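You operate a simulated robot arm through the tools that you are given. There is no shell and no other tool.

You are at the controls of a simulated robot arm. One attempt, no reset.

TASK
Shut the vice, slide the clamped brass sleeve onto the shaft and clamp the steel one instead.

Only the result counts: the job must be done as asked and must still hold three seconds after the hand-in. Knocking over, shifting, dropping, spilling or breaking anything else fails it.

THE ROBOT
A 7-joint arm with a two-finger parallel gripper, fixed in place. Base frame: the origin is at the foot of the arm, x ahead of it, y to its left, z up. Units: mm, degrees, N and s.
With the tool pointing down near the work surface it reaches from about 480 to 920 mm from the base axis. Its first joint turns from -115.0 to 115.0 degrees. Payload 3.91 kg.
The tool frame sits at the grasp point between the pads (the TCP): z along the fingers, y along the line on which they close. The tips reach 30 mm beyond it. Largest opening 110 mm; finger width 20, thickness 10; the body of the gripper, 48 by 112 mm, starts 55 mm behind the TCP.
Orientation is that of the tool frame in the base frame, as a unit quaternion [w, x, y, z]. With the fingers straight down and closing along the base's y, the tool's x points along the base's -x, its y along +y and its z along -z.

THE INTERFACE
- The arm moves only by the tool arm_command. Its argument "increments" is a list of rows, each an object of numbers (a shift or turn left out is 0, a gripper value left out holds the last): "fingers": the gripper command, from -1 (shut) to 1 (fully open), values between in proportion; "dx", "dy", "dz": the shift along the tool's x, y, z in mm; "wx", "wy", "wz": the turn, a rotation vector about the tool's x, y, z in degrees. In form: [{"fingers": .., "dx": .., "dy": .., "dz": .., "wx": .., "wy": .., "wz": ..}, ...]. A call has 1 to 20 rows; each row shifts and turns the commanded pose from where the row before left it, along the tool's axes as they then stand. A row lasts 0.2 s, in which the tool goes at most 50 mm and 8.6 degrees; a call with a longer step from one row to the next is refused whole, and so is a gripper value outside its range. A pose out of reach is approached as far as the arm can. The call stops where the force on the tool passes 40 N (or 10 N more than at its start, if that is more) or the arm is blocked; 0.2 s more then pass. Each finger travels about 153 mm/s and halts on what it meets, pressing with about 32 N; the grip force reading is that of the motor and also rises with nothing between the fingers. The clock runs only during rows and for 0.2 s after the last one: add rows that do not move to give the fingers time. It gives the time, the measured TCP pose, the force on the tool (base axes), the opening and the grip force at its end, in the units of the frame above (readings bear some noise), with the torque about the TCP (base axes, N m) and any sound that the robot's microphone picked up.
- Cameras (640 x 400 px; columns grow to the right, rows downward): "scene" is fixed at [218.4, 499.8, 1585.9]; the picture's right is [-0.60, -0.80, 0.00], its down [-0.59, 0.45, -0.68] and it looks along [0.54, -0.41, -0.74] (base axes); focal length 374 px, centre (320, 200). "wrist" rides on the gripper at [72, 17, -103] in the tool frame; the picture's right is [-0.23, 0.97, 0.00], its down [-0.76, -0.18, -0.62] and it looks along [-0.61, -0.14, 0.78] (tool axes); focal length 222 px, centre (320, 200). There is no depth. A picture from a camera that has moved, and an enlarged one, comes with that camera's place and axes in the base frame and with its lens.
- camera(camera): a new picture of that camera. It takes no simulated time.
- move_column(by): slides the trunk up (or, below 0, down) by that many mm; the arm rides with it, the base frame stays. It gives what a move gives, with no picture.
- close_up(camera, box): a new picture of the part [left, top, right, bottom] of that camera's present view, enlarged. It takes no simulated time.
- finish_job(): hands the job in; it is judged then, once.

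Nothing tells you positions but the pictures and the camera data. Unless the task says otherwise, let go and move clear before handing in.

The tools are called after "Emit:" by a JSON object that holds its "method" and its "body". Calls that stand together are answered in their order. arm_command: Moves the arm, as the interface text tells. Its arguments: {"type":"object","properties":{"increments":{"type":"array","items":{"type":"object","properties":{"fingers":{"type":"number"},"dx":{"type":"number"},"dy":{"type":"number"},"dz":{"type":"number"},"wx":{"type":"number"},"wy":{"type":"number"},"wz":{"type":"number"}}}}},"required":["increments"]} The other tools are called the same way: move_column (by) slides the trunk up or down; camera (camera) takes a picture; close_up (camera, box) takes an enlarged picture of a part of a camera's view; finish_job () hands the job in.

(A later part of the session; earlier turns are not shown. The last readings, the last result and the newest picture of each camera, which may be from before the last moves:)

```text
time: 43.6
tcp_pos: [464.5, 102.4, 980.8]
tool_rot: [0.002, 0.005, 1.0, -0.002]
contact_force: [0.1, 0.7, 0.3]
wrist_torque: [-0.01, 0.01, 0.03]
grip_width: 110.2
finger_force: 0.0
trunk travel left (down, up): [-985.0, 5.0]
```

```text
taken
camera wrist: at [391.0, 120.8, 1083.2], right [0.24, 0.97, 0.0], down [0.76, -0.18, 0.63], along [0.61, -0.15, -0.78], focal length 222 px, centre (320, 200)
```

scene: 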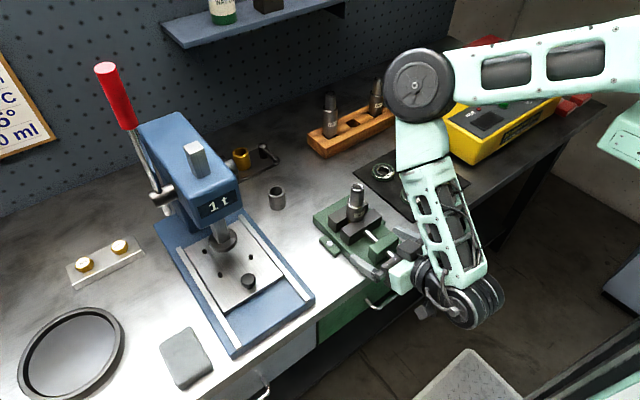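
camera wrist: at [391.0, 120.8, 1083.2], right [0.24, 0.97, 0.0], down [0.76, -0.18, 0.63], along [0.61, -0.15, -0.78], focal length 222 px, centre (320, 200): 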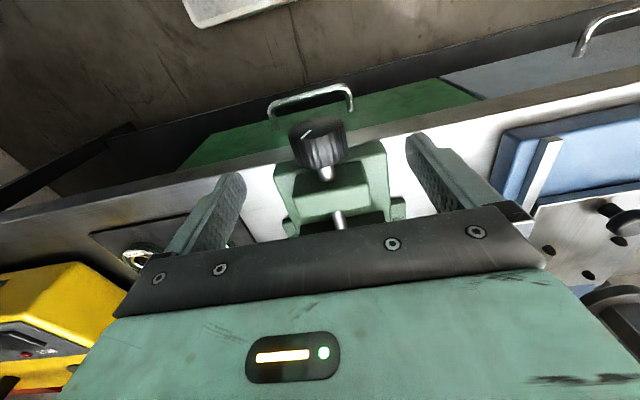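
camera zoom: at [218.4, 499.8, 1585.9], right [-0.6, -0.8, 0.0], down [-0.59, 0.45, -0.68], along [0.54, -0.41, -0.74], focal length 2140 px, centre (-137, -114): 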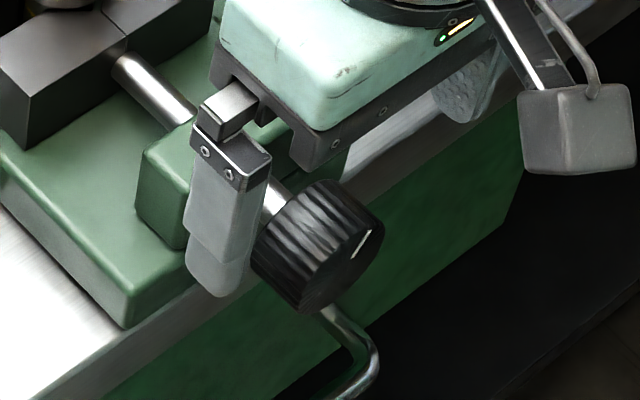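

Emit:
{"method": "arm_command", "body": {"increments": [{"dz": 33}, {"dz": 33}]}}

Emit:
{"method": "arm_command", "body": {"increments": [{"wx": 8}, {"wx": 8}, {"wx": 8}, {"wx": 8}, {"wx": 8}]}}

Emit:
{"method": "close_up", "body": {"camera": "scene", "box": [340, 200, 440, 290]}}

```text
time: 44.2
tcp_pos: [465.9, 101.7, 913.5]
tool_rot: [0.003, 0.004, 1.0, -0.003]
contact_force: [-0.8, -0.5, -0.3]
wrist_torque: [0.02, -0.01, -0.01]
grip_width: 109.9
finger_force: 0.1
trunk travel left (down, up): [-985.0, 5.0]
```

```text
time: 45.4
tcp_pos: [466.0, 100.4, 913.8]
tool_rot: [0.0, 0.006, 0.939, -0.344]
contact_force: [0.4, -0.4, -0.3]
wrist_torque: [0.04, -0.04, 0.01]
grip_width: 110.1
finger_force: 0.1
trunk travel left (down, up): [-985.0, 5.0]
```

```text
4.44 times, centred on (390, 245) of scene
camera zoom: at [218.4, 499.8, 1585.9], right [-0.6, -0.8, 0.0], down [-0.59, 0.45, -0.68], along [0.54, -0.41, -0.74], focal length 1664 px, centre (9, 0)
```

zoom: 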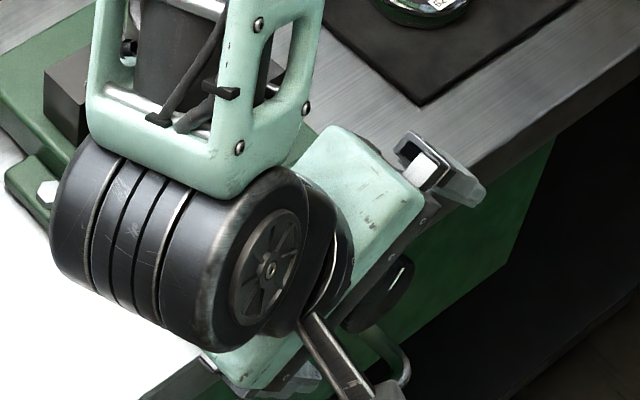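

Emit:
{"method": "arm_command", "body": {"increments": [{"fingers": -1}, {"fingers": -1}, {"fingers": -1}]}}

```text
time: 46.2
tcp_pos: [465.4, 104.0, 912.3]
tool_rot: [0.0, 0.005, 0.94, -0.342]
contact_force: [0.7, 21.8, -24.8]
wrist_torque: [0.19, 0.28, 0.67]
grip_width: 45.9
finger_force: 45.0
trunk travel left (down, up): [-985.0, 5.0]
```

The fingers hold the knob but sit a few millimetres off its axis, so I'll recentre before turning.

Emit:
{"method": "arm_command", "body": {"increments": [{"dy": 3.5}, {"fingers": -1}]}}

```text
time: 46.8
tcp_pos: [465.9, 105.7, 912.5]
tool_rot: [0.0, 0.004, 0.939, -0.344]
contact_force: [1.2, 17.3, 5.1]
wrist_torque: [0.03, 1.45, 1.06]
grip_width: 45.6
finger_force: 45.3
trunk travel left (down, up): [-985.0, 5.0]
```

Emit:
{"method": "arm_command", "body": {"increments": [{"dy": 1, "dz": -1, "wx": -4}, {"wx": -4}, {"wx": -4}]}}

Emit:
{"method": "close_up", "body": {"camera": "scene", "box": [310, 180, 410, 270]}}

```text
time: 47.6
tcp_pos: [464.3, 103.0, 913.3]
tool_rot: [0.003, 0.006, 0.969, -0.246]
contact_force: [0.5, -3.9, 32.6]
wrist_torque: [-0.17, 0.55, 0.48]
grip_width: 45.9
finger_force: 44.9
trunk travel left (down, up): [-985.0, 5.0]
```

```text
4.44 times, centred on (360, 225) of scene
camera zoom: at [218.4, 499.8, 1585.9], right [-0.6, -0.8, 0.0], down [-0.59, 0.45, -0.68], along [0.54, -0.41, -0.74], focal length 1664 px, centre (142, 89)
```

zoom: 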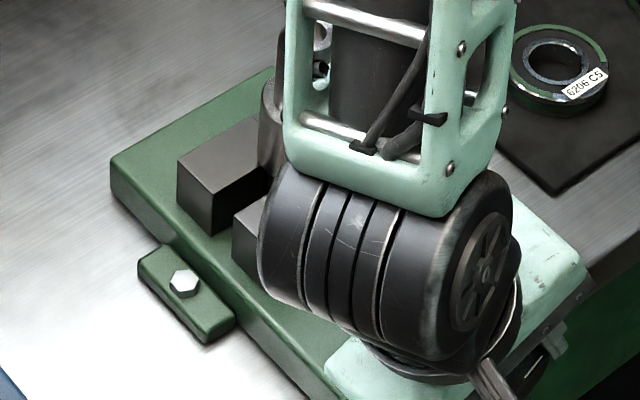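

The knob turns. I'll regrip upright to find its exact axis before doing full strokes.

Emit:
{"method": "arm_command", "body": {"increments": [{"fingers": 0}, {"fingers": 0}, {"wx": -7}, {"wx": -7}, {"wx": -7}, {"wx": -7}, {"fingers": -1}, {"fingers": -1}, {"fingers": -1}]}}

```text
time: 49.6
tcp_pos: [465.8, 101.1, 913.3]
tool_rot: [0.003, 0.005, 1.0, -0.007]
contact_force: [2.2, -35.7, 4.4]
wrist_torque: [-0.14, -0.06, 1.01]
grip_width: 45.6
finger_force: 45.0
trunk travel left (down, up): [-985.0, 5.0]
```

Emit:
{"method": "arm_command", "body": {"increments": [{"dy": -2}, {"fingers": -1}]}}

```text
time: 50.2
tcp_pos: [465.0, 99.5, 911.6]
tool_rot: [0.003, 0.006, 1.0, -0.006]
contact_force: [5.0, -34.7, 6.6]
wrist_torque: [-0.16, -0.05, 0.96]
grip_width: 45.9
finger_force: 45.4
trunk travel left (down, up): [-985.0, 5.0]
```

Emit:
{"method": "arm_command", "body": {"increments": [{"dy": -2}, {"fingers": -1}, {"fingers": -1}]}}

```text
time: 51.0
tcp_pos: [465.5, 100.5, 911.7]
tool_rot: [0.004, 0.005, 1.0, -0.004]
contact_force: [5.6, -26.2, 5.9]
wrist_torque: [-0.14, -0.29, 0.76]
grip_width: 45.6
finger_force: 45.3
trunk travel left (down, up): [-985.0, 5.0]
```

Emit:
{"method": "arm_command", "body": {"increments": [{"dy": -4}, {"fingers": -1}, {"fingers": -1}]}}

```text
time: 51.8
tcp_pos: [465.0, 101.0, 912.5]
tool_rot: [0.004, 0.004, 1.0, -0.001]
contact_force: [6.5, 0.0, 10.5]
wrist_torque: [0.0, -0.18, 0.47]
grip_width: 45.4
finger_force: 45.0
trunk travel left (down, up): [-985.0, 5.0]
```

Emit:
{"method": "arm_command", "body": {"increments": [{"wx": -8}, {"wx": -8}, {"wx": -8}]}}

Emit:
{"method": "close_up", "body": {"camera": "scene", "box": [310, 180, 410, 270]}}

```text
time: 52.6
tcp_pos: [465.5, 98.1, 912.1]
tool_rot: [0.004, 0.004, 0.978, 0.207]
contact_force: [12.2, -1.0, 16.0]
wrist_torque: [-0.02, 0.74, 1.0]
grip_width: 45.6
finger_force: 45.2
trunk travel left (down, up): [-985.0, 5.0]
```

```text
4.44 times, centred on (360, 225) of scene
camera zoom: at [218.4, 499.8, 1585.9], right [-0.6, -0.8, 0.0], down [-0.59, 0.45, -0.68], along [0.54, -0.41, -0.74], focal length 1664 px, centre (142, 89)
```

zoom: 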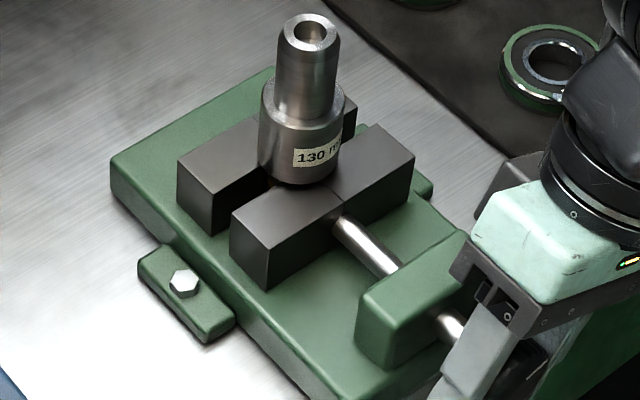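

Emit:
{"method": "close_up", "body": {"camera": "scene", "box": [325, 180, 385, 250]}}

Emit:
{"method": "close_up", "body": {"camera": "scene", "box": [380, 240, 420, 280]}}

```text
5.71 times, centred on (355, 215) of scene
camera zoom: at [218.4, 499.8, 1585.9], right [-0.6, -0.8, 0.0], down [-0.59, 0.45, -0.68], along [0.54, -0.41, -0.74], focal length 2140 px, centre (120, 114)
```

zoom: 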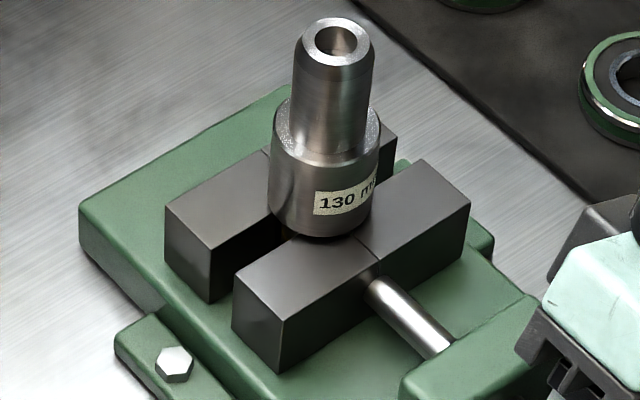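

```text
10.00 times, centred on (400, 260) of scene
camera zoom: at [218.4, 499.8, 1585.9], right [-0.6, -0.8, 0.0], down [-0.59, 0.45, -0.68], along [0.54, -0.41, -0.74], focal length 3744 px, centre (-480, -400)
```

zoom: 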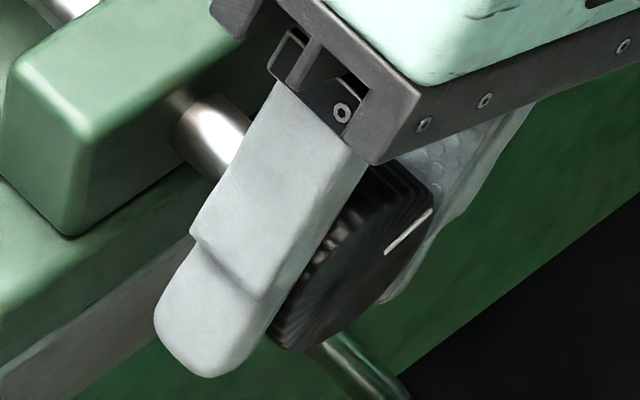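

The front jaw is advancing, so the direction is right. I'll keep turning.

Emit:
{"method": "arm_command", "body": {"increments": [{"wx": -8}, {"wx": -8}, {"wx": -8}]}}

Emit:
{"method": "close_up", "body": {"camera": "scene", "box": [325, 180, 385, 250]}}

```text
time: 53.4
tcp_pos: [466.1, 96.8, 910.7]
tool_rot: [0.006, 0.005, 0.914, 0.405]
contact_force: [12.5, -7.0, 1.1]
wrist_torque: [-0.03, -0.08, 0.5]
grip_width: 45.6
finger_force: 45.1
trunk travel left (down, up): [-985.0, 5.0]
```

```text
5.71 times, centred on (355, 215) of scene
camera zoom: at [218.4, 499.8, 1585.9], right [-0.6, -0.8, 0.0], down [-0.59, 0.45, -0.68], along [0.54, -0.41, -0.74], focal length 2140 px, centre (120, 114)
```

zoom: 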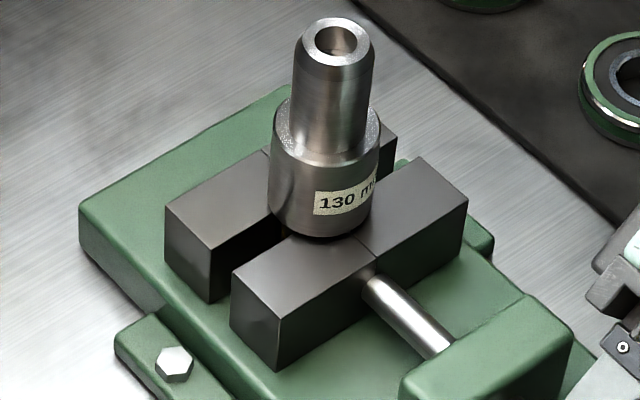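

Emit:
{"method": "arm_command", "body": {"increments": [{"wx": -8}, {"wx": -8}]}}

Emit:
{"method": "close_up", "body": {"camera": "scene", "box": [325, 180, 385, 250]}}

```text
time: 54.0
tcp_pos: [465.5, 95.7, 910.4]
tool_rot: [0.005, 0.004, 0.85, 0.526]
contact_force: [9.0, -14.8, -16.6]
wrist_torque: [-0.16, -1.09, -0.5]
grip_width: 45.4
finger_force: 44.9
trunk travel left (down, up): [-985.0, 5.0]
```

```text
5.71 times, centred on (355, 215) of scene
camera zoom: at [218.4, 499.8, 1585.9], right [-0.6, -0.8, 0.0], down [-0.59, 0.45, -0.68], along [0.54, -0.41, -0.74], focal length 2140 px, centre (120, 114)
```

zoom: 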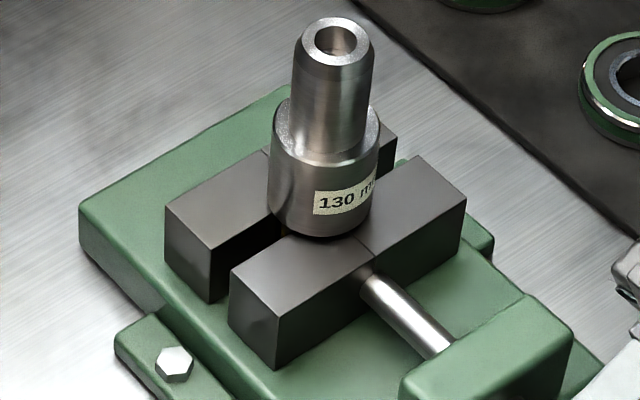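

Emit:
{"method": "arm_command", "body": {"increments": [{"fingers": 0.4}, {"fingers": 0.4}, {"fingers": 0.4}]}}

```text
time: 54.8
tcp_pos: [463.3, 98.2, 911.2]
tool_rot: [0.004, 0.004, 0.849, 0.528]
contact_force: [-0.4, -0.4, 0.0]
wrist_torque: [0.02, -0.03, 0.01]
grip_width: 77.0
finger_force: 0.0
trunk travel left (down, up): [-985.0, 5.0]
```

Emit:
{"method": "arm_command", "body": {"increments": [{"wx": 8}, {"wx": 8}, {"wx": 8}, {"wx": 8}, {"wx": 8}, {"wx": 8}, {"wx": 8}, {"wx": 8}, {"wx": 8}, {"wx": 8}, {"wx": 8}, {"wx": 8}, {"wx": 8}]}}

```text
time: 57.6
tcp_pos: [465.1, 96.2, 912.3]
tool_rot: [0.001, 0.006, 0.938, -0.345]
contact_force: [0.6, -0.2, -0.3]
wrist_torque: [0.03, -0.02, 0.0]
grip_width: 76.9
finger_force: 0.0
trunk travel left (down, up): [-985.0, 5.0]
```

Emit:
{"method": "arm_command", "body": {"increments": [{"dy": 5.2, "dz": -1}, {"fingers": -1}, {"fingers": -1}, {"fingers": -1}]}}

```text
time: 58.6
tcp_pos: [464.9, 101.5, 908.8]
tool_rot: [0.0, 0.004, 0.939, -0.345]
contact_force: [-0.2, -1.0, 4.2]
wrist_torque: [-0.01, 0.68, 0.72]
grip_width: 45.5
finger_force: 44.7
trunk travel left (down, up): [-985.0, 5.0]
```

Now it's well centred on the knob axis. I'll do a longer stroke.

Emit:
{"method": "arm_command", "body": {"increments": [{"wx": -8}, {"wx": -8}, {"wx": -8}, {"wx": -8}, {"wx": -8}, {"wx": -8}]}}

Emit:
{"method": "close_up", "body": {"camera": "scene", "box": [325, 180, 385, 250]}}

```text
time: 60.0
tcp_pos: [465.0, 100.4, 910.4]
tool_rot: [0.003, 0.005, 0.998, 0.067]
contact_force: [5.1, -18.1, 9.0]
wrist_torque: [-0.23, 0.98, 0.78]
grip_width: 45.5
finger_force: 45.3
trunk travel left (down, up): [-985.0, 5.0]
```

```text
5.71 times, centred on (355, 215) of scene
camera zoom: at [218.4, 499.8, 1585.9], right [-0.6, -0.8, 0.0], down [-0.59, 0.45, -0.68], along [0.54, -0.41, -0.74], focal length 2140 px, centre (120, 114)
```

zoom: 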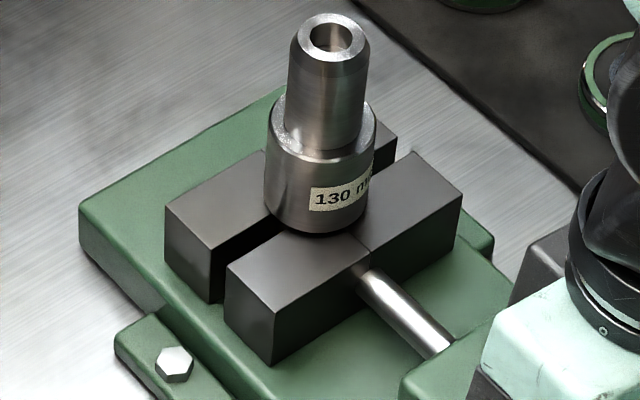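

Emit:
{"method": "arm_command", "body": {"increments": [{"wx": -8}, {"wx": -8}, {"wx": -8}]}}

Emit:
{"method": "close_up", "body": {"camera": "scene", "box": [325, 180, 385, 250]}}

```text
time: 60.8
tcp_pos: [463.6, 100.4, 908.5]
tool_rot: [0.004, 0.005, 0.962, 0.272]
contact_force: [-0.4, -22.0, -3.9]
wrist_torque: [-0.75, 0.46, 0.77]
grip_width: 45.8
finger_force: 45.1
trunk travel left (down, up): [-985.0, 5.0]
```

```text
5.71 times, centred on (355, 215) of scene
camera zoom: at [218.4, 499.8, 1585.9], right [-0.6, -0.8, 0.0], down [-0.59, 0.45, -0.68], along [0.54, -0.41, -0.74], focal length 2140 px, centre (120, 114)
```

zoom: 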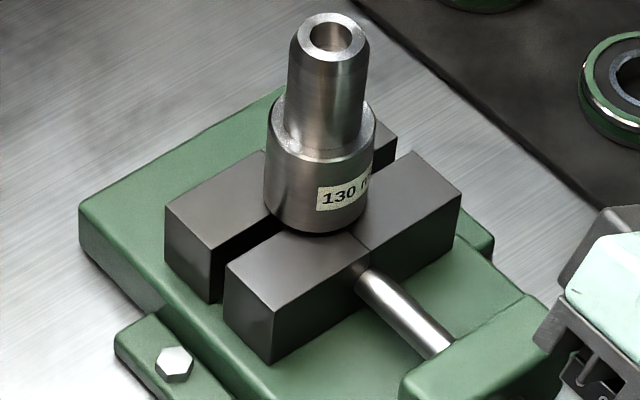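

Emit:
{"method": "arm_command", "body": {"increments": [{"wx": -8}, {"wx": -8}]}}

Emit:
{"method": "close_up", "body": {"camera": "scene", "box": [380, 240, 420, 280]}}

```text
time: 61.4
tcp_pos: [466.3, 100.4, 909.0]
tool_rot: [0.005, 0.005, 0.915, 0.403]
contact_force: [-4.9, -21.5, -12.0]
wrist_torque: [-0.5, -0.45, -0.39]
grip_width: 45.0
finger_force: 45.0
trunk travel left (down, up): [-985.0, 5.0]
```

```text
10.00 times, centred on (400, 260) of scene
camera zoom: at [218.4, 499.8, 1585.9], right [-0.6, -0.8, 0.0], down [-0.59, 0.45, -0.68], along [0.54, -0.41, -0.74], focal length 3744 px, centre (-480, -400)
```

zoom: 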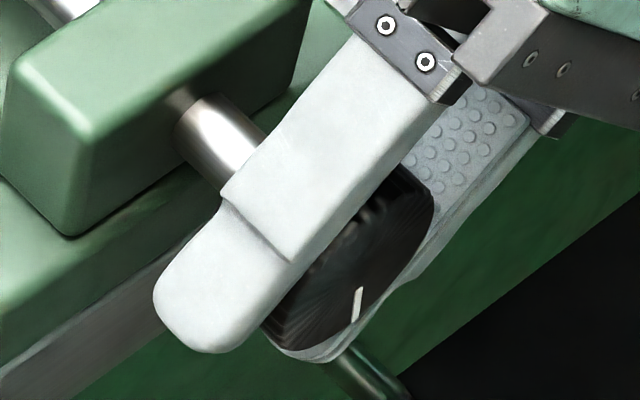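

Emit:
{"method": "arm_command", "body": {"increments": [{"wx": -8}, {"wx": -6}]}}

Emit:
{"method": "close_up", "body": {"camera": "scene", "box": [380, 240, 420, 280]}}

Emit:
{"method": "close_up", "body": {"camera": "scene", "box": [325, 180, 385, 250]}}

```text
time: 62.0
tcp_pos: [466.5, 99.4, 908.4]
tool_rot: [-0.006, -0.007, 0.873, 0.487]
contact_force: [-12.7, 5.4, -12.6]
wrist_torque: [-0.54, 0.81, -1.34]
grip_width: 45.6
finger_force: 45.3
trunk travel left (down, up): [-985.0, 5.0]
stopped in row 2: the force on the tool passed its limit at 86 N (the readings are from after the stop); the commanded pose is now the measured one
```

```text
10.00 times, centred on (400, 260) of scene
camera zoom: at [218.4, 499.8, 1585.9], right [-0.6, -0.8, 0.0], down [-0.59, 0.45, -0.68], along [0.54, -0.41, -0.74], focal length 3744 px, centre (-480, -400)
```

zoom: 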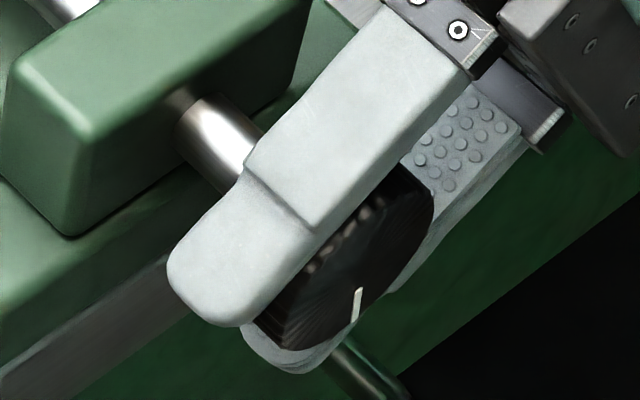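

```text
5.71 times, centred on (355, 215) of scene
camera zoom: at [218.4, 499.8, 1585.9], right [-0.6, -0.8, 0.0], down [-0.59, 0.45, -0.68], along [0.54, -0.41, -0.74], focal length 2140 px, centre (120, 114)
```

zoom: 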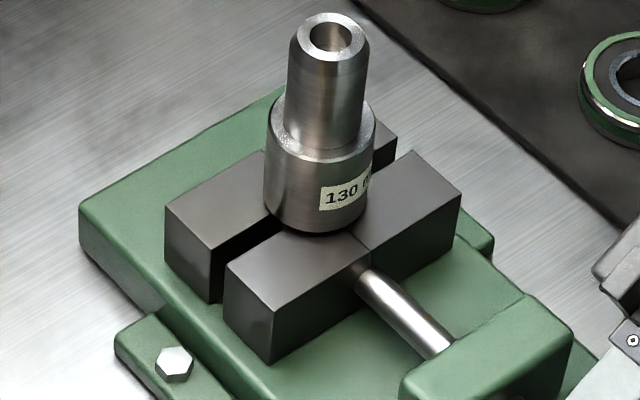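

The knob mark no longer moves and the fingers slip, so the vice is tight on the shaft. I'll release, come upright and lift away.

Emit:
{"method": "arm_command", "body": {"increments": [{"fingers": 0.5}, {"fingers": 0.5}, {"fingers": 0.5}]}}

Emit:
{"method": "arm_command", "body": {"increments": [{"wx": 8}, {"wx": 8}, {"wx": 8}, {"wx": 8}, {"wx": 8}, {"wx": 8}, {"wx": 8}, {"wx": 2.3}]}}

Emit:
{"method": "arm_command", "body": {"increments": [{"dz": -45}, {"dz": -45}, {"dz": -45}, {"dz": -45}]}}

Emit:
{"method": "close_up", "body": {"camera": "scene", "box": [325, 180, 425, 280]}}

```text
time: 62.8
tcp_pos: [470.1, 99.0, 909.5]
tool_rot: [-0.002, -0.006, 0.873, 0.488]
contact_force: [0.0, -0.3, -1.0]
wrist_torque: [-0.02, 0.01, 0.01]
grip_width: 82.4
finger_force: 0.0
trunk travel left (down, up): [-985.0, 5.0]
```

```text
time: 64.6
tcp_pos: [467.3, 100.8, 909.5]
tool_rot: [-0.001, -0.006, 1.0, 0.002]
contact_force: [-0.1, 0.2, -0.4]
wrist_torque: [-0.02, 0.03, -0.02]
grip_width: 82.4
finger_force: 0.0
trunk travel left (down, up): [-985.0, 5.0]
```

```text
time: 65.6
tcp_pos: [467.3, 98.3, 1088.9]
tool_rot: [-0.002, -0.006, 1.0, 0.003]
contact_force: [0.8, 0.1, -0.4]
wrist_torque: [-0.01, 0.02, 0.0]
grip_width: 82.3
finger_force: 0.2
trunk travel left (down, up): [-985.0, 5.0]
```

```text
4.00 times, centred on (375, 230) of scene
camera zoom: at [218.4, 499.8, 1585.9], right [-0.6, -0.8, 0.0], down [-0.59, 0.45, -0.68], along [0.54, -0.41, -0.74], focal length 1498 px, centre (100, 80)
```

zoom: 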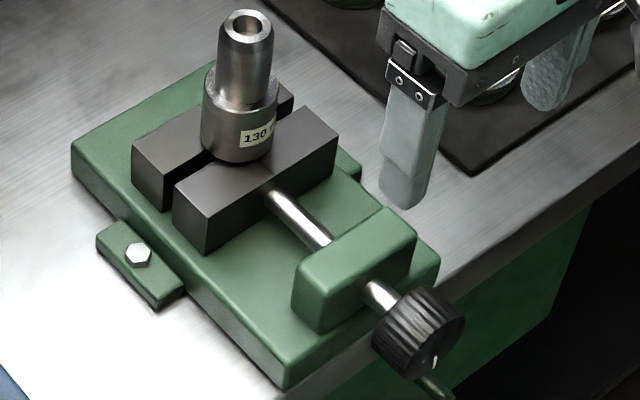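

The vice is shut on the shaft. Next I'll look closely at the brass clamp, whose lever post is at about (959, 136) and ball at about (888, 137), approaching tilted but well inside the reach.

Emit:
{"method": "arm_command", "body": {"increments": [{"dz": -35, "fingers": 1}, {"dz": -35}, {"dx": -41, "dy": 10}, {"dx": -41, "dy": 10}, {"dx": -41, "dy": 10}, {"dx": -41, "dy": 10}, {"dx": -41, "dy": 10}, {"dx": -41, "dy": 10}, {"dx": -41, "dy": 10}, {"dx": -41, "dy": 10}]}}

Emit:
{"method": "arm_command", "body": {"increments": [{"wy": -7.5, "dz": 30}, {"wy": -7.5, "dz": 30, "dx": 10}, {"wy": -7.5, "dz": 30, "dx": 10}, {"wy": -7.5, "dz": 30, "dx": 15}, {"dz": 20, "dx": 15}]}}

Emit:
{"method": "camera", "body": {"camera": "wrist"}}

```text
time: 67.8
tcp_pos: [793.8, 182.4, 1158.4]
tool_rot: [-0.002, -0.006, 1.0, 0.003]
contact_force: [0.0, -0.6, -0.2]
wrist_torque: [-0.01, -0.02, 0.02]
grip_width: 109.9
finger_force: 0.0
trunk travel left (down, up): [-985.0, 5.0]
```

```text
time: 69.0
tcp_pos: [780.5, 182.9, 1008.4]
tool_rot: [0.26, -0.005, 0.966, 0.005]
contact_force: [0.2, 0.7, -0.4]
wrist_torque: [-0.05, -0.02, 0.0]
grip_width: 110.0
finger_force: 0.0
trunk travel left (down, up): [-985.0, 5.0]
```

```text
taken
camera wrist: at [666.4, 198.2, 1062.4], right [0.18, 0.98, 0.12], down [0.35, -0.18, 0.92], along [0.92, -0.13, -0.37], focal length 222 px, centre (320, 200)
```

wrist: 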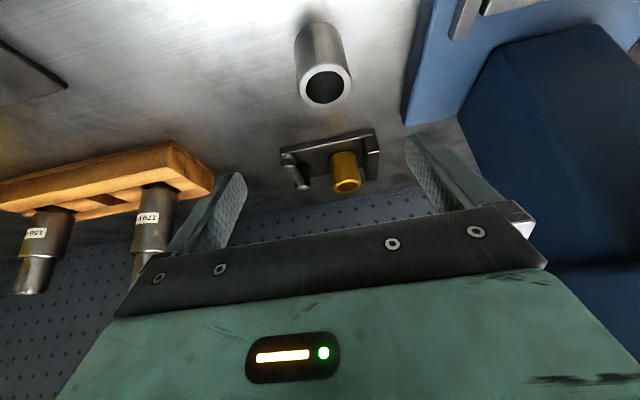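

Emit:
{"method": "close_up", "body": {"camera": "wrist", "box": [270, 115, 390, 200]}}

Emit:
{"method": "close_up", "body": {"camera": "wrist", "box": [270, 10, 390, 115]}}

Emit:
{"method": "close_up", "body": {"camera": "scene", "box": [230, 135, 290, 180]}}

```text
4.71 times, centred on (330, 158) of wrist
camera zoom: at [666.4, 198.2, 1062.4], right [0.18, 0.98, 0.12], down [0.35, -0.18, 0.92], along [0.92, -0.13, -0.37], focal length 1045 px, centre (273, 400)
```

zoom: 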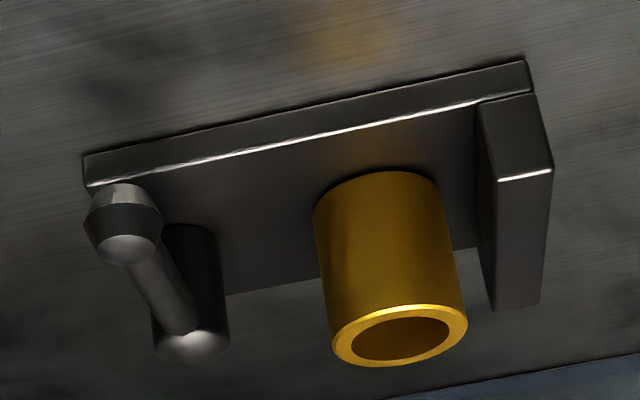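

```text
3.81 times, centred on (330, 62) of wrist
camera zoom: at [666.4, 198.2, 1062.4], right [0.18, 0.98, 0.12], down [0.35, -0.18, 0.92], along [0.92, -0.13, -0.37], focal length 846 px, centre (282, 724)
```

zoom: 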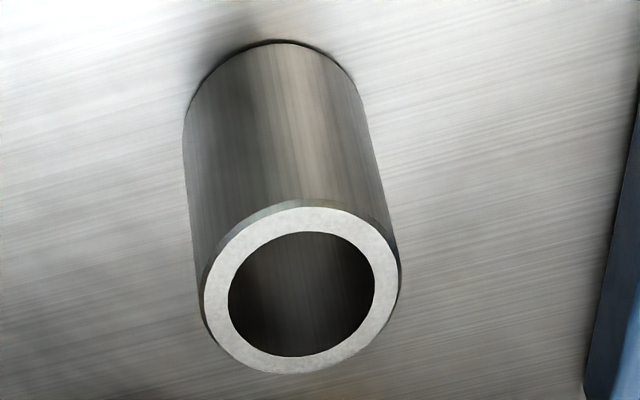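

```text
8.89 times, centred on (260, 158) of scene
camera zoom: at [218.4, 499.8, 1585.9], right [-0.6, -0.8, 0.0], down [-0.59, 0.45, -0.68], along [0.54, -0.41, -0.74], focal length 3328 px, centre (853, 578)
```

zoom: 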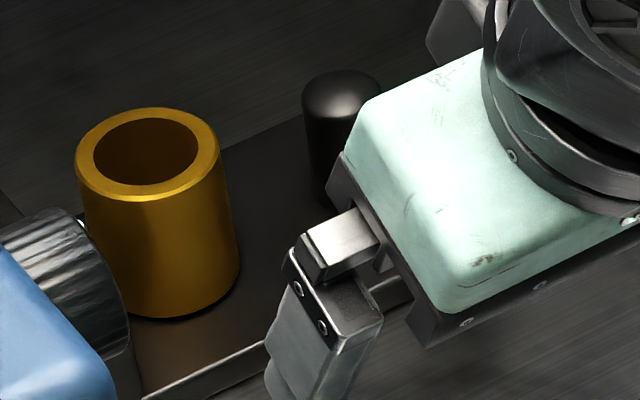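

The stop block sits about 10 mm left of the brass sleeve, and the lever's ball juts out in front at about (888, 136, 921). I'll turn the tool half around so the wrist camera is on the upper side when I tilt outward, which gives clearance and a view from above. First I'll go back to tool-down and higher.

Emit:
{"method": "arm_command", "body": {"increments": [{"dz": -30, "dx": -15, "wy": 7.5}, {"dz": -30, "dx": -15, "wy": 7.5}, {"dz": -30, "dx": -10, "wy": 7.5}, {"dz": -30, "wy": 7.5}, {"dx": 30}, {"dx": 30}]}}

Emit:
{"method": "arm_command", "body": {"increments": [{"wz": 8}, {"wz": 8}, {"wz": 8}, {"wz": 8}, {"wz": 8}, {"wz": 8}, {"wz": 8}, {"wz": 8}, {"wz": 8}, {"wz": 8}, {"wz": 8}]}}

```text
time: 70.4
tcp_pos: [718.2, 181.4, 1137.1]
tool_rot: [-0.002, -0.006, 1.0, 0.002]
contact_force: [0.2, 1.1, -0.3]
wrist_torque: [-0.02, 0.02, -0.01]
grip_width: 109.8
finger_force: 0.0
trunk travel left (down, up): [-985.0, 5.0]
```

```text
time: 72.8
tcp_pos: [719.5, 181.6, 1137.4]
tool_rot: [-0.004, 0.691, 0.723, 0.001]
contact_force: [0.6, 0.2, 0.0]
wrist_torque: [-0.02, 0.0, -0.01]
grip_width: 109.8
finger_force: 0.1
trunk travel left (down, up): [-985.0, 5.0]
```

Emit:
{"method": "arm_command", "body": {"increments": [{"wz": 8}, {"wz": 8}, {"wz": 8}, {"wz": 8}, {"wz": 8}, {"wz": 8}, {"wz": 8}, {"wz": 8}, {"wz": 8}, {"wz": 8}, {"wz": 8}, {"wz": 4}]}}

Emit:
{"method": "camera", "body": {"camera": "wrist"}}

```text
time: 75.4
tcp_pos: [719.6, 182.0, 1136.3]
tool_rot: [-0.004, 1.0, 0.006, -0.001]
contact_force: [-0.8, -0.2, 0.3]
wrist_torque: [0.0, 0.0, 0.02]
grip_width: 110.1
finger_force: 0.1
trunk travel left (down, up): [-985.0, 5.0]
```

```text
taken
camera wrist: at [791.9, 166.4, 1240.4], right [-0.22, -0.98, -0.01], down [-0.76, 0.17, 0.63], along [-0.61, 0.14, -0.78], focal length 222 px, centre (320, 200)
```

wrist: 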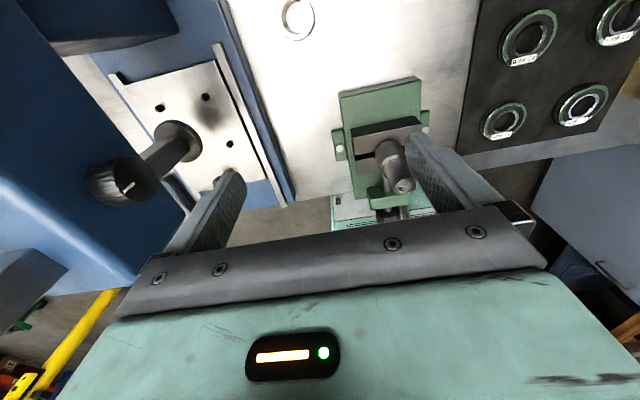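

Emit:
{"method": "arm_command", "body": {"increments": [{"dz": -40}, {"dz": -40}, {"dz": -40}]}}

Emit:
{"method": "move_column", "body": {"by": -200}}

Emit:
{"method": "arm_command", "body": {"increments": [{"wy": 7.5, "dx": 10, "dy": 8}, {"wy": 7.5, "dx": 10, "dy": 8}, {"wy": 7.5, "dx": 10, "dy": 8}, {"wy": 7.5, "dx": 10, "dy": 8}, {"wy": 7.5, "dx": 10, "dy": 8}, {"wy": 7.5, "dx": 10, "dy": 5}]}}

Emit:
{"method": "camera", "body": {"camera": "wrist"}}

```text
time: 76.2
tcp_pos: [720.4, 182.3, 1257.1]
tool_rot: [-0.002, 1.0, 0.007, -0.001]
contact_force: [0.1, 0.3, 0.0]
wrist_torque: [-0.01, 0.02, 0.01]
grip_width: 110.0
finger_force: 0.1
trunk travel left (down, up): [-985.0, 5.0]
```

```text
time: 78.4
tcp_pos: [720.1, 181.3, 1056.3]
tool_rot: [-0.003, 1.0, 0.006, -0.002]
contact_force: [0.3, -0.1, 0.8]
wrist_torque: [-0.01, 0.02, -0.01]
grip_width: 110.0
finger_force: 0.0
trunk travel left (down, up): [-785.0, 205.0]
```

```text
time: 79.8
tcp_pos: [772.7, 137.4, 1064.4]
tool_rot: [0.0, 0.933, 0.006, 0.36]
contact_force: [-0.6, 0.9, 0.3]
wrist_torque: [-0.06, -0.04, -0.06]
grip_width: 110.1
finger_force: 0.0
out of reach, approached as far as the arm can: row 6
trunk travel left (down, up): [-785.0, 205.0]
```

```text
taken
camera wrist: at [755.7, 120.9, 1191.1], right [-0.16, -0.98, -0.15], down [-0.98, 0.17, -0.05], along [0.07, 0.14, -0.99], focal length 222 px, centre (320, 200)
```

wrist: 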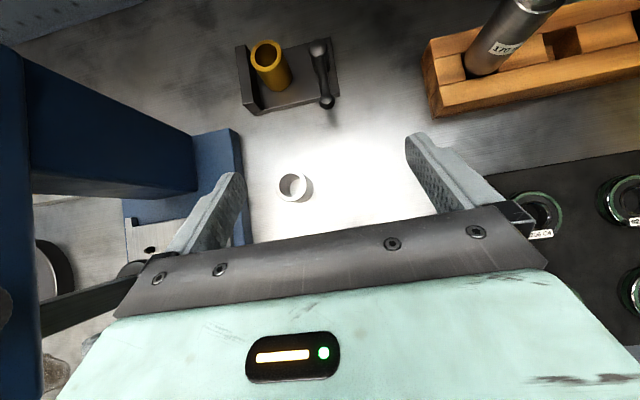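

The view from above is clear now, with the lever rod pointing toward the robot and its ball in front of the plate. I'll approach the ball with the fingers partly closed.

Emit:
{"method": "arm_command", "body": {"increments": [{"dx": 7.2, "dz": 34.9, "fingers": -0.2}, {"dx": 7.2, "dz": 34.9}, {"dx": 7.2, "dz": 34.9}, {"dx": 7.2, "dz": 34.9}]}}

Emit:
{"method": "camera", "body": {"camera": "wrist"}}

Emit:
{"method": "close_up", "body": {"camera": "scene", "box": [220, 120, 300, 185]}}

```text
time: 80.8
tcp_pos: [890.8, 136.5, 985.8]
tool_rot: [-0.006, 0.924, 0.005, 0.382]
contact_force: [0.0, -0.4, -0.3]
wrist_torque: [0.0, 0.05, 0.0]
grip_width: 43.8
finger_force: 0.1
trunk travel left (down, up): [-785.0, 205.0]
```

```text
taken
camera wrist: at [869.8, 119.6, 1110.9], right [-0.15, -0.97, -0.17], down [-0.98, 0.17, -0.09], along [0.12, 0.15, -0.98], focal length 222 px, centre (320, 200)
```

wrist: 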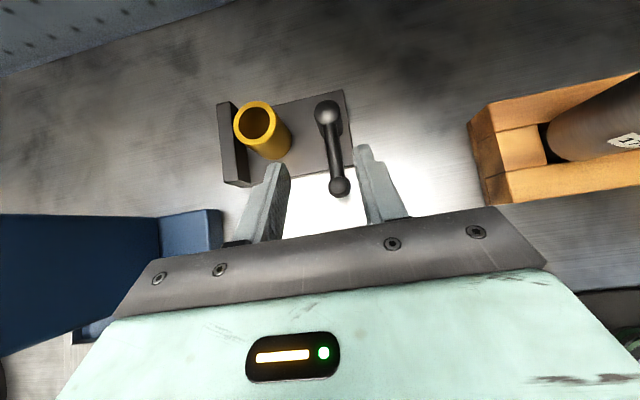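

```text
6.15 times, centred on (260, 152) of scene
camera zoom: at [218.4, 499.8, 1585.9], right [-0.6, -0.8, 0.0], down [-0.59, 0.45, -0.68], along [0.54, -0.41, -0.74], focal length 2304 px, centre (689, 492)
```

zoom: 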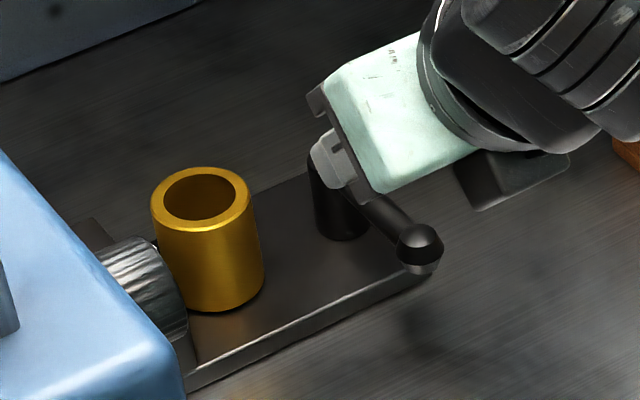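

I now place the ball at about (900, 130, 912) and the post at about (968, 131). I'll lower onto the ball and grip it.

Emit:
{"method": "arm_command", "body": {"increments": [{"dx": -23, "dz": 29.3, "dy": 3}, {"dx": -22, "dz": 28.3, "dy": 3}]}}

Emit:
{"method": "camera", "body": {"camera": "wrist"}}

Emit:
{"method": "close_up", "body": {"camera": "scene", "box": [220, 120, 300, 185]}}

```text
time: 81.4
tcp_pos: [900.7, 132.0, 912.8]
tool_rot: [-0.005, 0.924, 0.005, 0.381]
contact_force: [-0.2, 0.2, 0.5]
wrist_torque: [-0.01, -0.02, -0.04]
grip_width: 44.2
finger_force: 0.0
trunk travel left (down, up): [-785.0, 205.0]
```

```text
taken
camera wrist: at [878.7, 114.5, 1037.6], right [-0.15, -0.97, -0.17], down [-0.98, 0.17, -0.1], along [0.12, 0.15, -0.98], focal length 222 px, centre (320, 200)
```

wrist: 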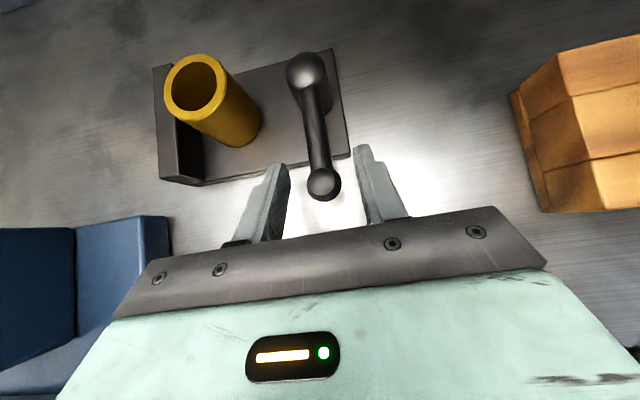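

```text
6.15 times, centred on (260, 152) of scene
camera zoom: at [218.4, 499.8, 1585.9], right [-0.6, -0.8, 0.0], down [-0.59, 0.45, -0.68], along [0.54, -0.41, -0.74], focal length 2304 px, centre (689, 492)
```

zoom: 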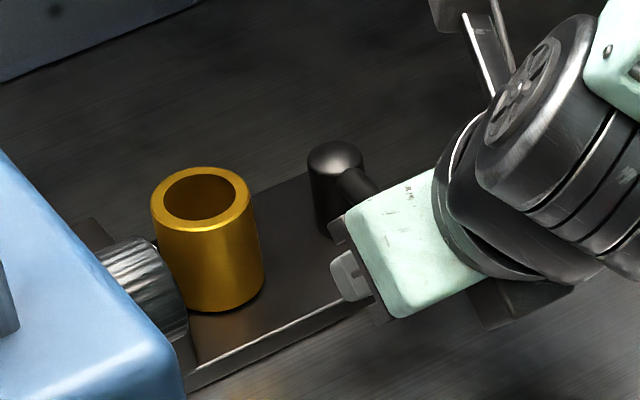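

Emit:
{"method": "arm_command", "body": {"increments": [{"fingers": -1}, {"fingers": -1}]}}

```text
time: 82.0
tcp_pos: [900.4, 130.2, 911.7]
tool_rot: [-0.005, 0.924, 0.004, 0.382]
contact_force: [0.2, -5.1, 0.9]
wrist_torque: [0.04, -0.32, -0.15]
grip_width: 21.4
finger_force: 45.0
trunk travel left (down, up): [-785.0, 205.0]
```

The ball is held (21 mm). I'll test a small swing toward -y, away from the sleeve.

Emit:
{"method": "arm_command", "body": {"increments": [{"dy": 4}, {"dy": 4}]}}

```text
time: 82.6
tcp_pos: [900.1, 127.2, 911.8]
tool_rot: [-0.007, 0.924, 0.007, 0.381]
contact_force: [5.4, 8.5, 0.4]
wrist_torque: [0.03, 0.23, 0.29]
grip_width: 21.5
finger_force: 45.0
trunk travel left (down, up): [-785.0, 205.0]
```

Emit:
{"method": "arm_command", "body": {"increments": [{"dy": 4}, {"dy": 4}, {"dy": 4}]}}

```text
time: 83.4
tcp_pos: [899.9, 112.1, 911.8]
tool_rot: [-0.006, 0.925, 0.006, 0.38]
contact_force: [2.3, 12.1, 1.5]
wrist_torque: [0.18, -0.06, 0.68]
grip_width: 21.3
finger_force: 45.1
trunk travel left (down, up): [-785.0, 205.0]
```

The lever swings toward -y about its post with light resistance. I'll release the ball, back off, close the fingers, and push the ball from its left side so I stay clear of the rack.

Emit:
{"method": "arm_command", "body": {"increments": [{"fingers": -0.2}, {"fingers": -0.2}, {"dz": -30}, {"dz": -30}, {"dy": -16, "fingers": -1}, {"dy": -16}, {"fingers": -1}]}}

Emit:
{"method": "camera", "body": {"camera": "wrist"}}

```text
time: 85.0
tcp_pos: [857.2, 141.4, 954.7]
tool_rot: [-0.005, 0.924, 0.005, 0.382]
contact_force: [0.7, -0.3, -0.4]
wrist_torque: [0.02, -0.01, 0.03]
grip_width: 0.0
finger_force: 32.0
trunk travel left (down, up): [-785.0, 205.0]
```

```text
taken
camera wrist: at [836.2, 124.3, 1079.3], right [-0.15, -0.97, -0.17], down [-0.98, 0.17, -0.09], along [0.12, 0.15, -0.98], focal length 222 px, centre (320, 200)
```

wrist: 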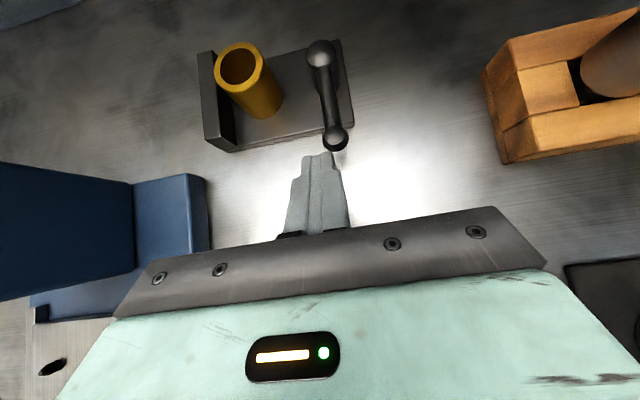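

The lever sprang back when released, so it seems to be an over-centre type that must be pushed past its middle. I'll go in on the ball's left side and push farther.

Emit:
{"method": "arm_command", "body": {"increments": [{"dy": -14}, {"dz": 30}, {"dz": 30}]}}

Emit:
{"method": "arm_command", "body": {"increments": [{"dy": 10}, {"dy": 10}, {"dy": 10}]}}

```text
time: 85.8
tcp_pos: [902.0, 157.2, 911.9]
tool_rot: [-0.006, 0.924, 0.006, 0.382]
contact_force: [-0.2, 0.6, 0.2]
wrist_torque: [0.01, 0.0, 0.01]
grip_width: 0.0
finger_force: 31.9
trunk travel left (down, up): [-785.0, 205.0]
```

```text
time: 86.6
tcp_pos: [901.5, 126.5, 913.0]
tool_rot: [-0.004, 0.924, 0.004, 0.382]
contact_force: [0.6, 2.1, 0.0]
wrist_torque: [0.02, -0.04, 0.04]
grip_width: 0.0
finger_force: 31.6
trunk travel left (down, up): [-785.0, 205.0]
```

Emit:
{"method": "arm_command", "body": {"increments": [{"dy": 11, "dx": 6, "dz": 6}, {"dy": 11, "dx": 6, "dz": 6}]}}

Emit:
{"method": "camera", "body": {"camera": "wrist"}}

```text
time: 87.2
tcp_pos: [917.2, 105.3, 912.5]
tool_rot: [-0.005, 0.924, 0.005, 0.381]
contact_force: [0.1, -0.1, -2.3]
wrist_torque: [0.0, 0.09, -0.01]
grip_width: 0.0
finger_force: 31.6
trunk travel left (down, up): [-785.0, 205.0]
```

```text
taken
camera wrist: at [896.2, 87.3, 1037.3], right [-0.15, -0.97, -0.17], down [-0.98, 0.17, -0.09], along [0.12, 0.15, -0.98], focal length 222 px, centre (320, 200)
```

wrist: 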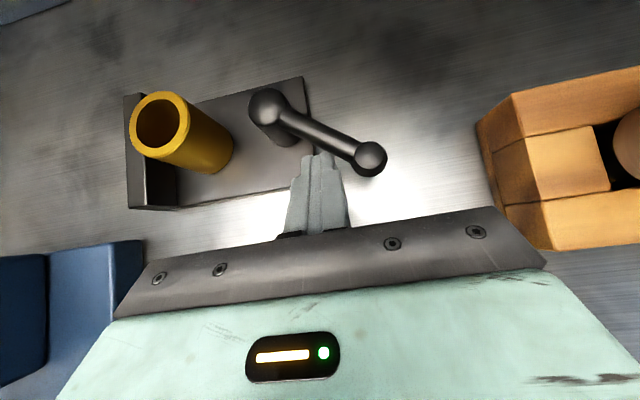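

Emit:
{"method": "arm_command", "body": {"increments": [{"dy": 5, "dx": 7, "dz": 7}, {"dy": 5, "dx": 7, "dz": 7}, {"dy": 4, "dx": 7, "dz": 7}]}}

Emit:
{"method": "camera", "body": {"camera": "wrist"}}

```text
time: 88.0
tcp_pos: [944.2, 95.3, 907.4]
tool_rot: [-0.006, 0.926, 0.006, 0.378]
contact_force: [-22.6, 3.5, -11.3]
wrist_torque: [0.04, 0.36, 0.06]
grip_width: 0.0
finger_force: 32.3
trunk travel left (down, up): [-785.0, 205.0]
```

```text
taken
camera wrist: at [923.3, 76.8, 1032.6], right [-0.15, -0.98, -0.17], down [-0.98, 0.16, -0.09], along [0.11, 0.15, -0.98], focal length 222 px, centre (320, 200)
```

wrist: 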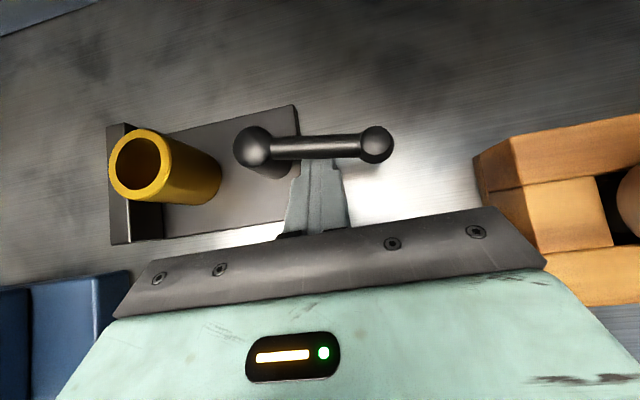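

The lever now points straight to -y and meets a stop. I'll back off and check that it stays there.

Emit:
{"method": "arm_command", "body": {"increments": [{"dz": -30}, {"dz": -30}, {"dz": -30}]}}

Emit:
{"method": "camera", "body": {"camera": "wrist"}}

Emit:
{"method": "close_up", "body": {"camera": "scene", "box": [220, 120, 300, 185]}}

```text
time: 88.8
tcp_pos: [884.0, 88.9, 975.6]
tool_rot: [-0.005, 0.924, 0.005, 0.382]
contact_force: [0.6, -0.6, -0.5]
wrist_torque: [0.01, -0.03, -0.03]
grip_width: 0.0
finger_force: 32.1
trunk travel left (down, up): [-785.0, 205.0]
```

```text
taken
camera wrist: at [862.4, 72.1, 1101.2], right [-0.15, -0.97, -0.17], down [-0.98, 0.17, -0.1], along [0.12, 0.15, -0.98], focal length 222 px, centre (320, 200)
```

wrist: 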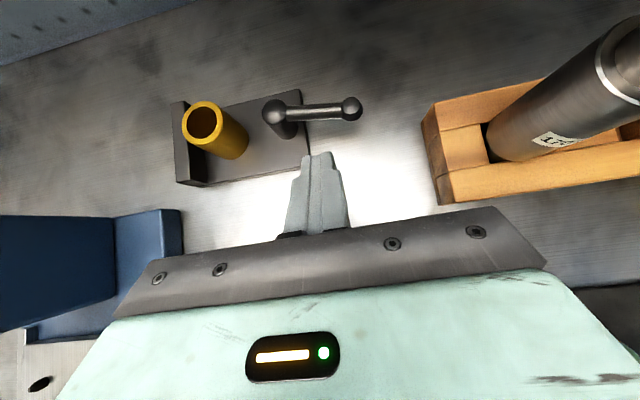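

```text
6.15 times, centred on (260, 152) of scene
camera zoom: at [218.4, 499.8, 1585.9], right [-0.6, -0.8, 0.0], down [-0.59, 0.45, -0.68], along [0.54, -0.41, -0.74], focal length 2304 px, centre (689, 492)
```

zoom: 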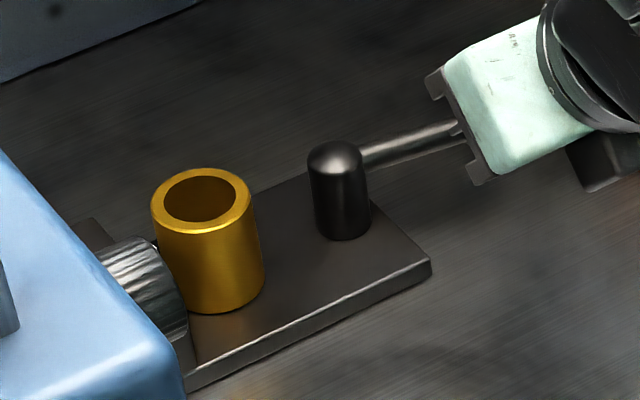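

The lever stays open. Now I'll move above the brass sleeve and check the gap to the stop block before gripping.

Emit:
{"method": "arm_command", "body": {"increments": [{"dy": -36, "dx": 13, "dz": 8}, {"dy": -36, "dx": 13, "dz": 8, "fingers": 0.2}, {"dy": -36, "dx": 13, "dz": 8}]}}

Emit:
{"method": "camera", "body": {"camera": "wrist"}}

Emit:
{"method": "close_up", "body": {"camera": "wrist", "box": [220, 60, 420, 190]}}

```text
time: 89.6
tcp_pos: [927.1, 198.5, 987.1]
tool_rot: [-0.005, 0.925, 0.005, 0.381]
contact_force: [-0.8, -0.3, 0.5]
wrist_torque: [0.03, 0.0, 0.05]
grip_width: 65.7
finger_force: 0.0
trunk travel left (down, up): [-785.0, 205.0]
```

```text
taken
camera wrist: at [906.1, 181.5, 1111.6], right [-0.15, -0.97, -0.16], down [-0.98, 0.17, -0.09], along [0.12, 0.15, -0.98], focal length 222 px, centre (320, 200)
```

wrist: 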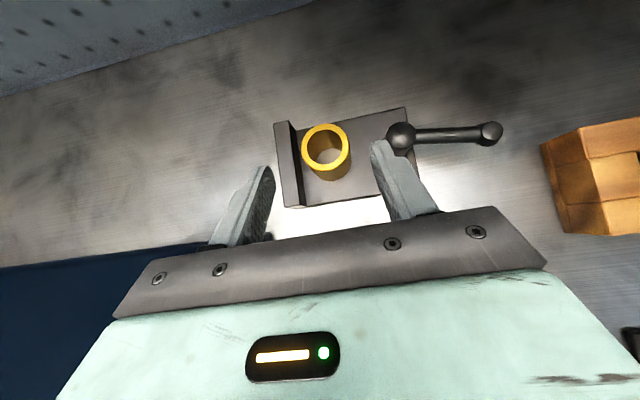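

```text
3.08 times, centred on (320, 125) of wrist
camera zoom: at [906.1, 181.5, 1111.6], right [-0.15, -0.97, -0.16], down [-0.98, 0.17, -0.09], along [0.12, 0.15, -0.98], focal length 684 px, centre (320, 431)
```

zoom: 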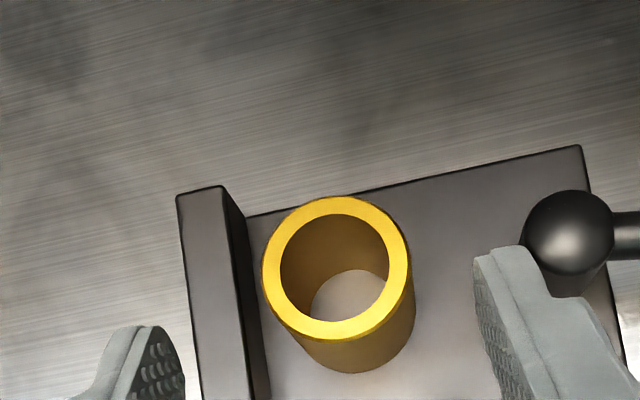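

The gap to the block is about 12 mm and the block top is near z 903, so I'll grip only the top 20 mm of the sleeve, keeping the fingertips above the block.

Emit:
{"method": "arm_command", "body": {"increments": [{"dx": -7, "dz": 30}, {"dx": -6, "dz": 29}]}}

Emit:
{"method": "camera", "body": {"camera": "wrist"}}

Emit:
{"method": "close_up", "body": {"camera": "scene", "box": [210, 110, 300, 185]}}

```text
time: 90.2
tcp_pos: [961.6, 199.3, 937.5]
tool_rot: [-0.005, 0.925, 0.004, 0.381]
contact_force: [0.1, -0.5, 0.2]
wrist_torque: [0.02, -0.01, -0.01]
grip_width: 66.0
finger_force: 0.0
trunk travel left (down, up): [-785.0, 205.0]
```

```text
taken
camera wrist: at [938.9, 182.0, 1061.8], right [-0.15, -0.97, -0.17], down [-0.98, 0.17, -0.09], along [0.12, 0.15, -0.98], focal length 222 px, centre (320, 200)
```

wrist: 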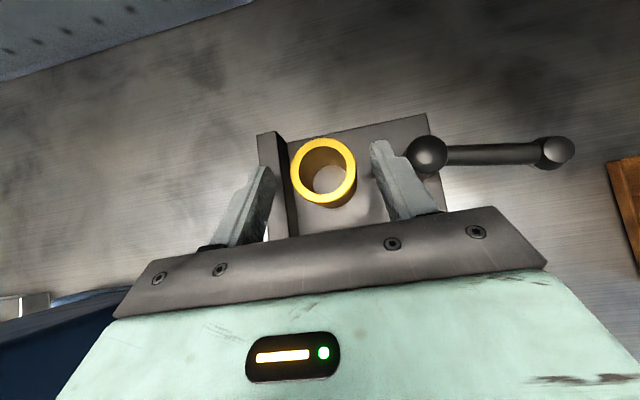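

```text
5.33 times, centred on (255, 148) of scene
camera zoom: at [218.4, 499.8, 1585.9], right [-0.6, -0.8, 0.0], down [-0.59, 0.45, -0.68], along [0.54, -0.41, -0.74], focal length 1997 px, centre (667, 480)
```

zoom: 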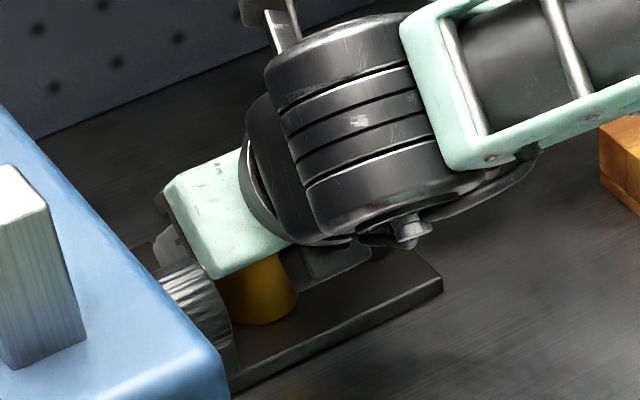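

Emit:
{"method": "arm_command", "body": {"increments": [{"dx": -0.7, "dz": 3.2, "dy": 1}, {"fingers": -1}, {"fingers": -1}, {"fingers": -1}]}}

Emit:
{"method": "camera", "body": {"camera": "wrist"}}

```text
time: 91.2
tcp_pos: [961.5, 198.6, 932.4]
tool_rot: [-0.004, 0.924, 0.004, 0.382]
contact_force: [-0.1, -0.8, -0.6]
wrist_torque: [0.04, 0.02, -0.03]
grip_width: 43.4
finger_force: 32.2
trunk travel left (down, up): [-785.0, 205.0]
```

```text
taken
camera wrist: at [940.5, 181.1, 1058.0], right [-0.15, -0.97, -0.17], down [-0.98, 0.17, -0.09], along [0.12, 0.15, -0.98], focal length 222 px, centre (320, 200)
```

wrist: 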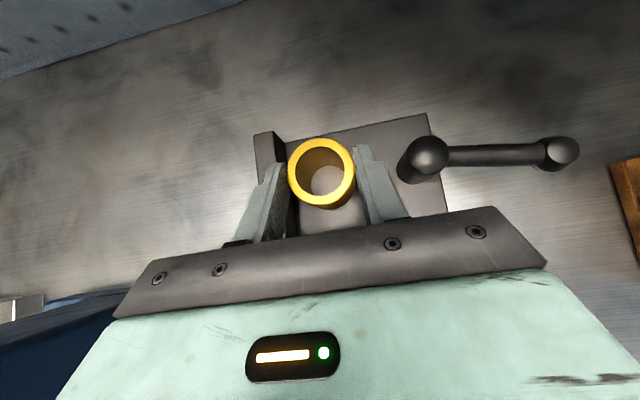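

The sleeve is gripped at 43.4 mm. I'll lift it straight up, slowly at first.

Emit:
{"method": "arm_command", "body": {"increments": [{"dx": 3.5, "dz": -3.5}, {"dx": 3.5, "dz": -3.5}]}}

Emit:
{"method": "camera", "body": {"camera": "wrist"}}

```text
time: 91.8
tcp_pos: [961.9, 199.2, 942.5]
tool_rot: [-0.005, 0.925, 0.005, 0.381]
contact_force: [-0.4, 0.6, -2.8]
wrist_torque: [-0.01, 0.04, 0.02]
grip_width: 43.6
finger_force: 31.6
trunk travel left (down, up): [-785.0, 205.0]
```

```text
taken
camera wrist: at [940.4, 181.2, 1067.5], right [-0.15, -0.98, -0.17], down [-0.98, 0.17, -0.09], along [0.12, 0.15, -0.98], focal length 222 px, centre (320, 200)
```

wrist: 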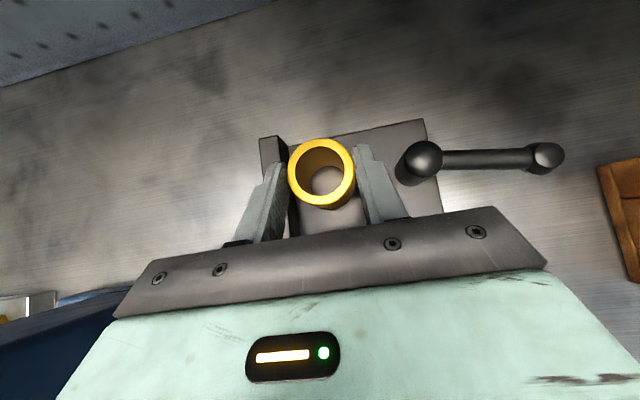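

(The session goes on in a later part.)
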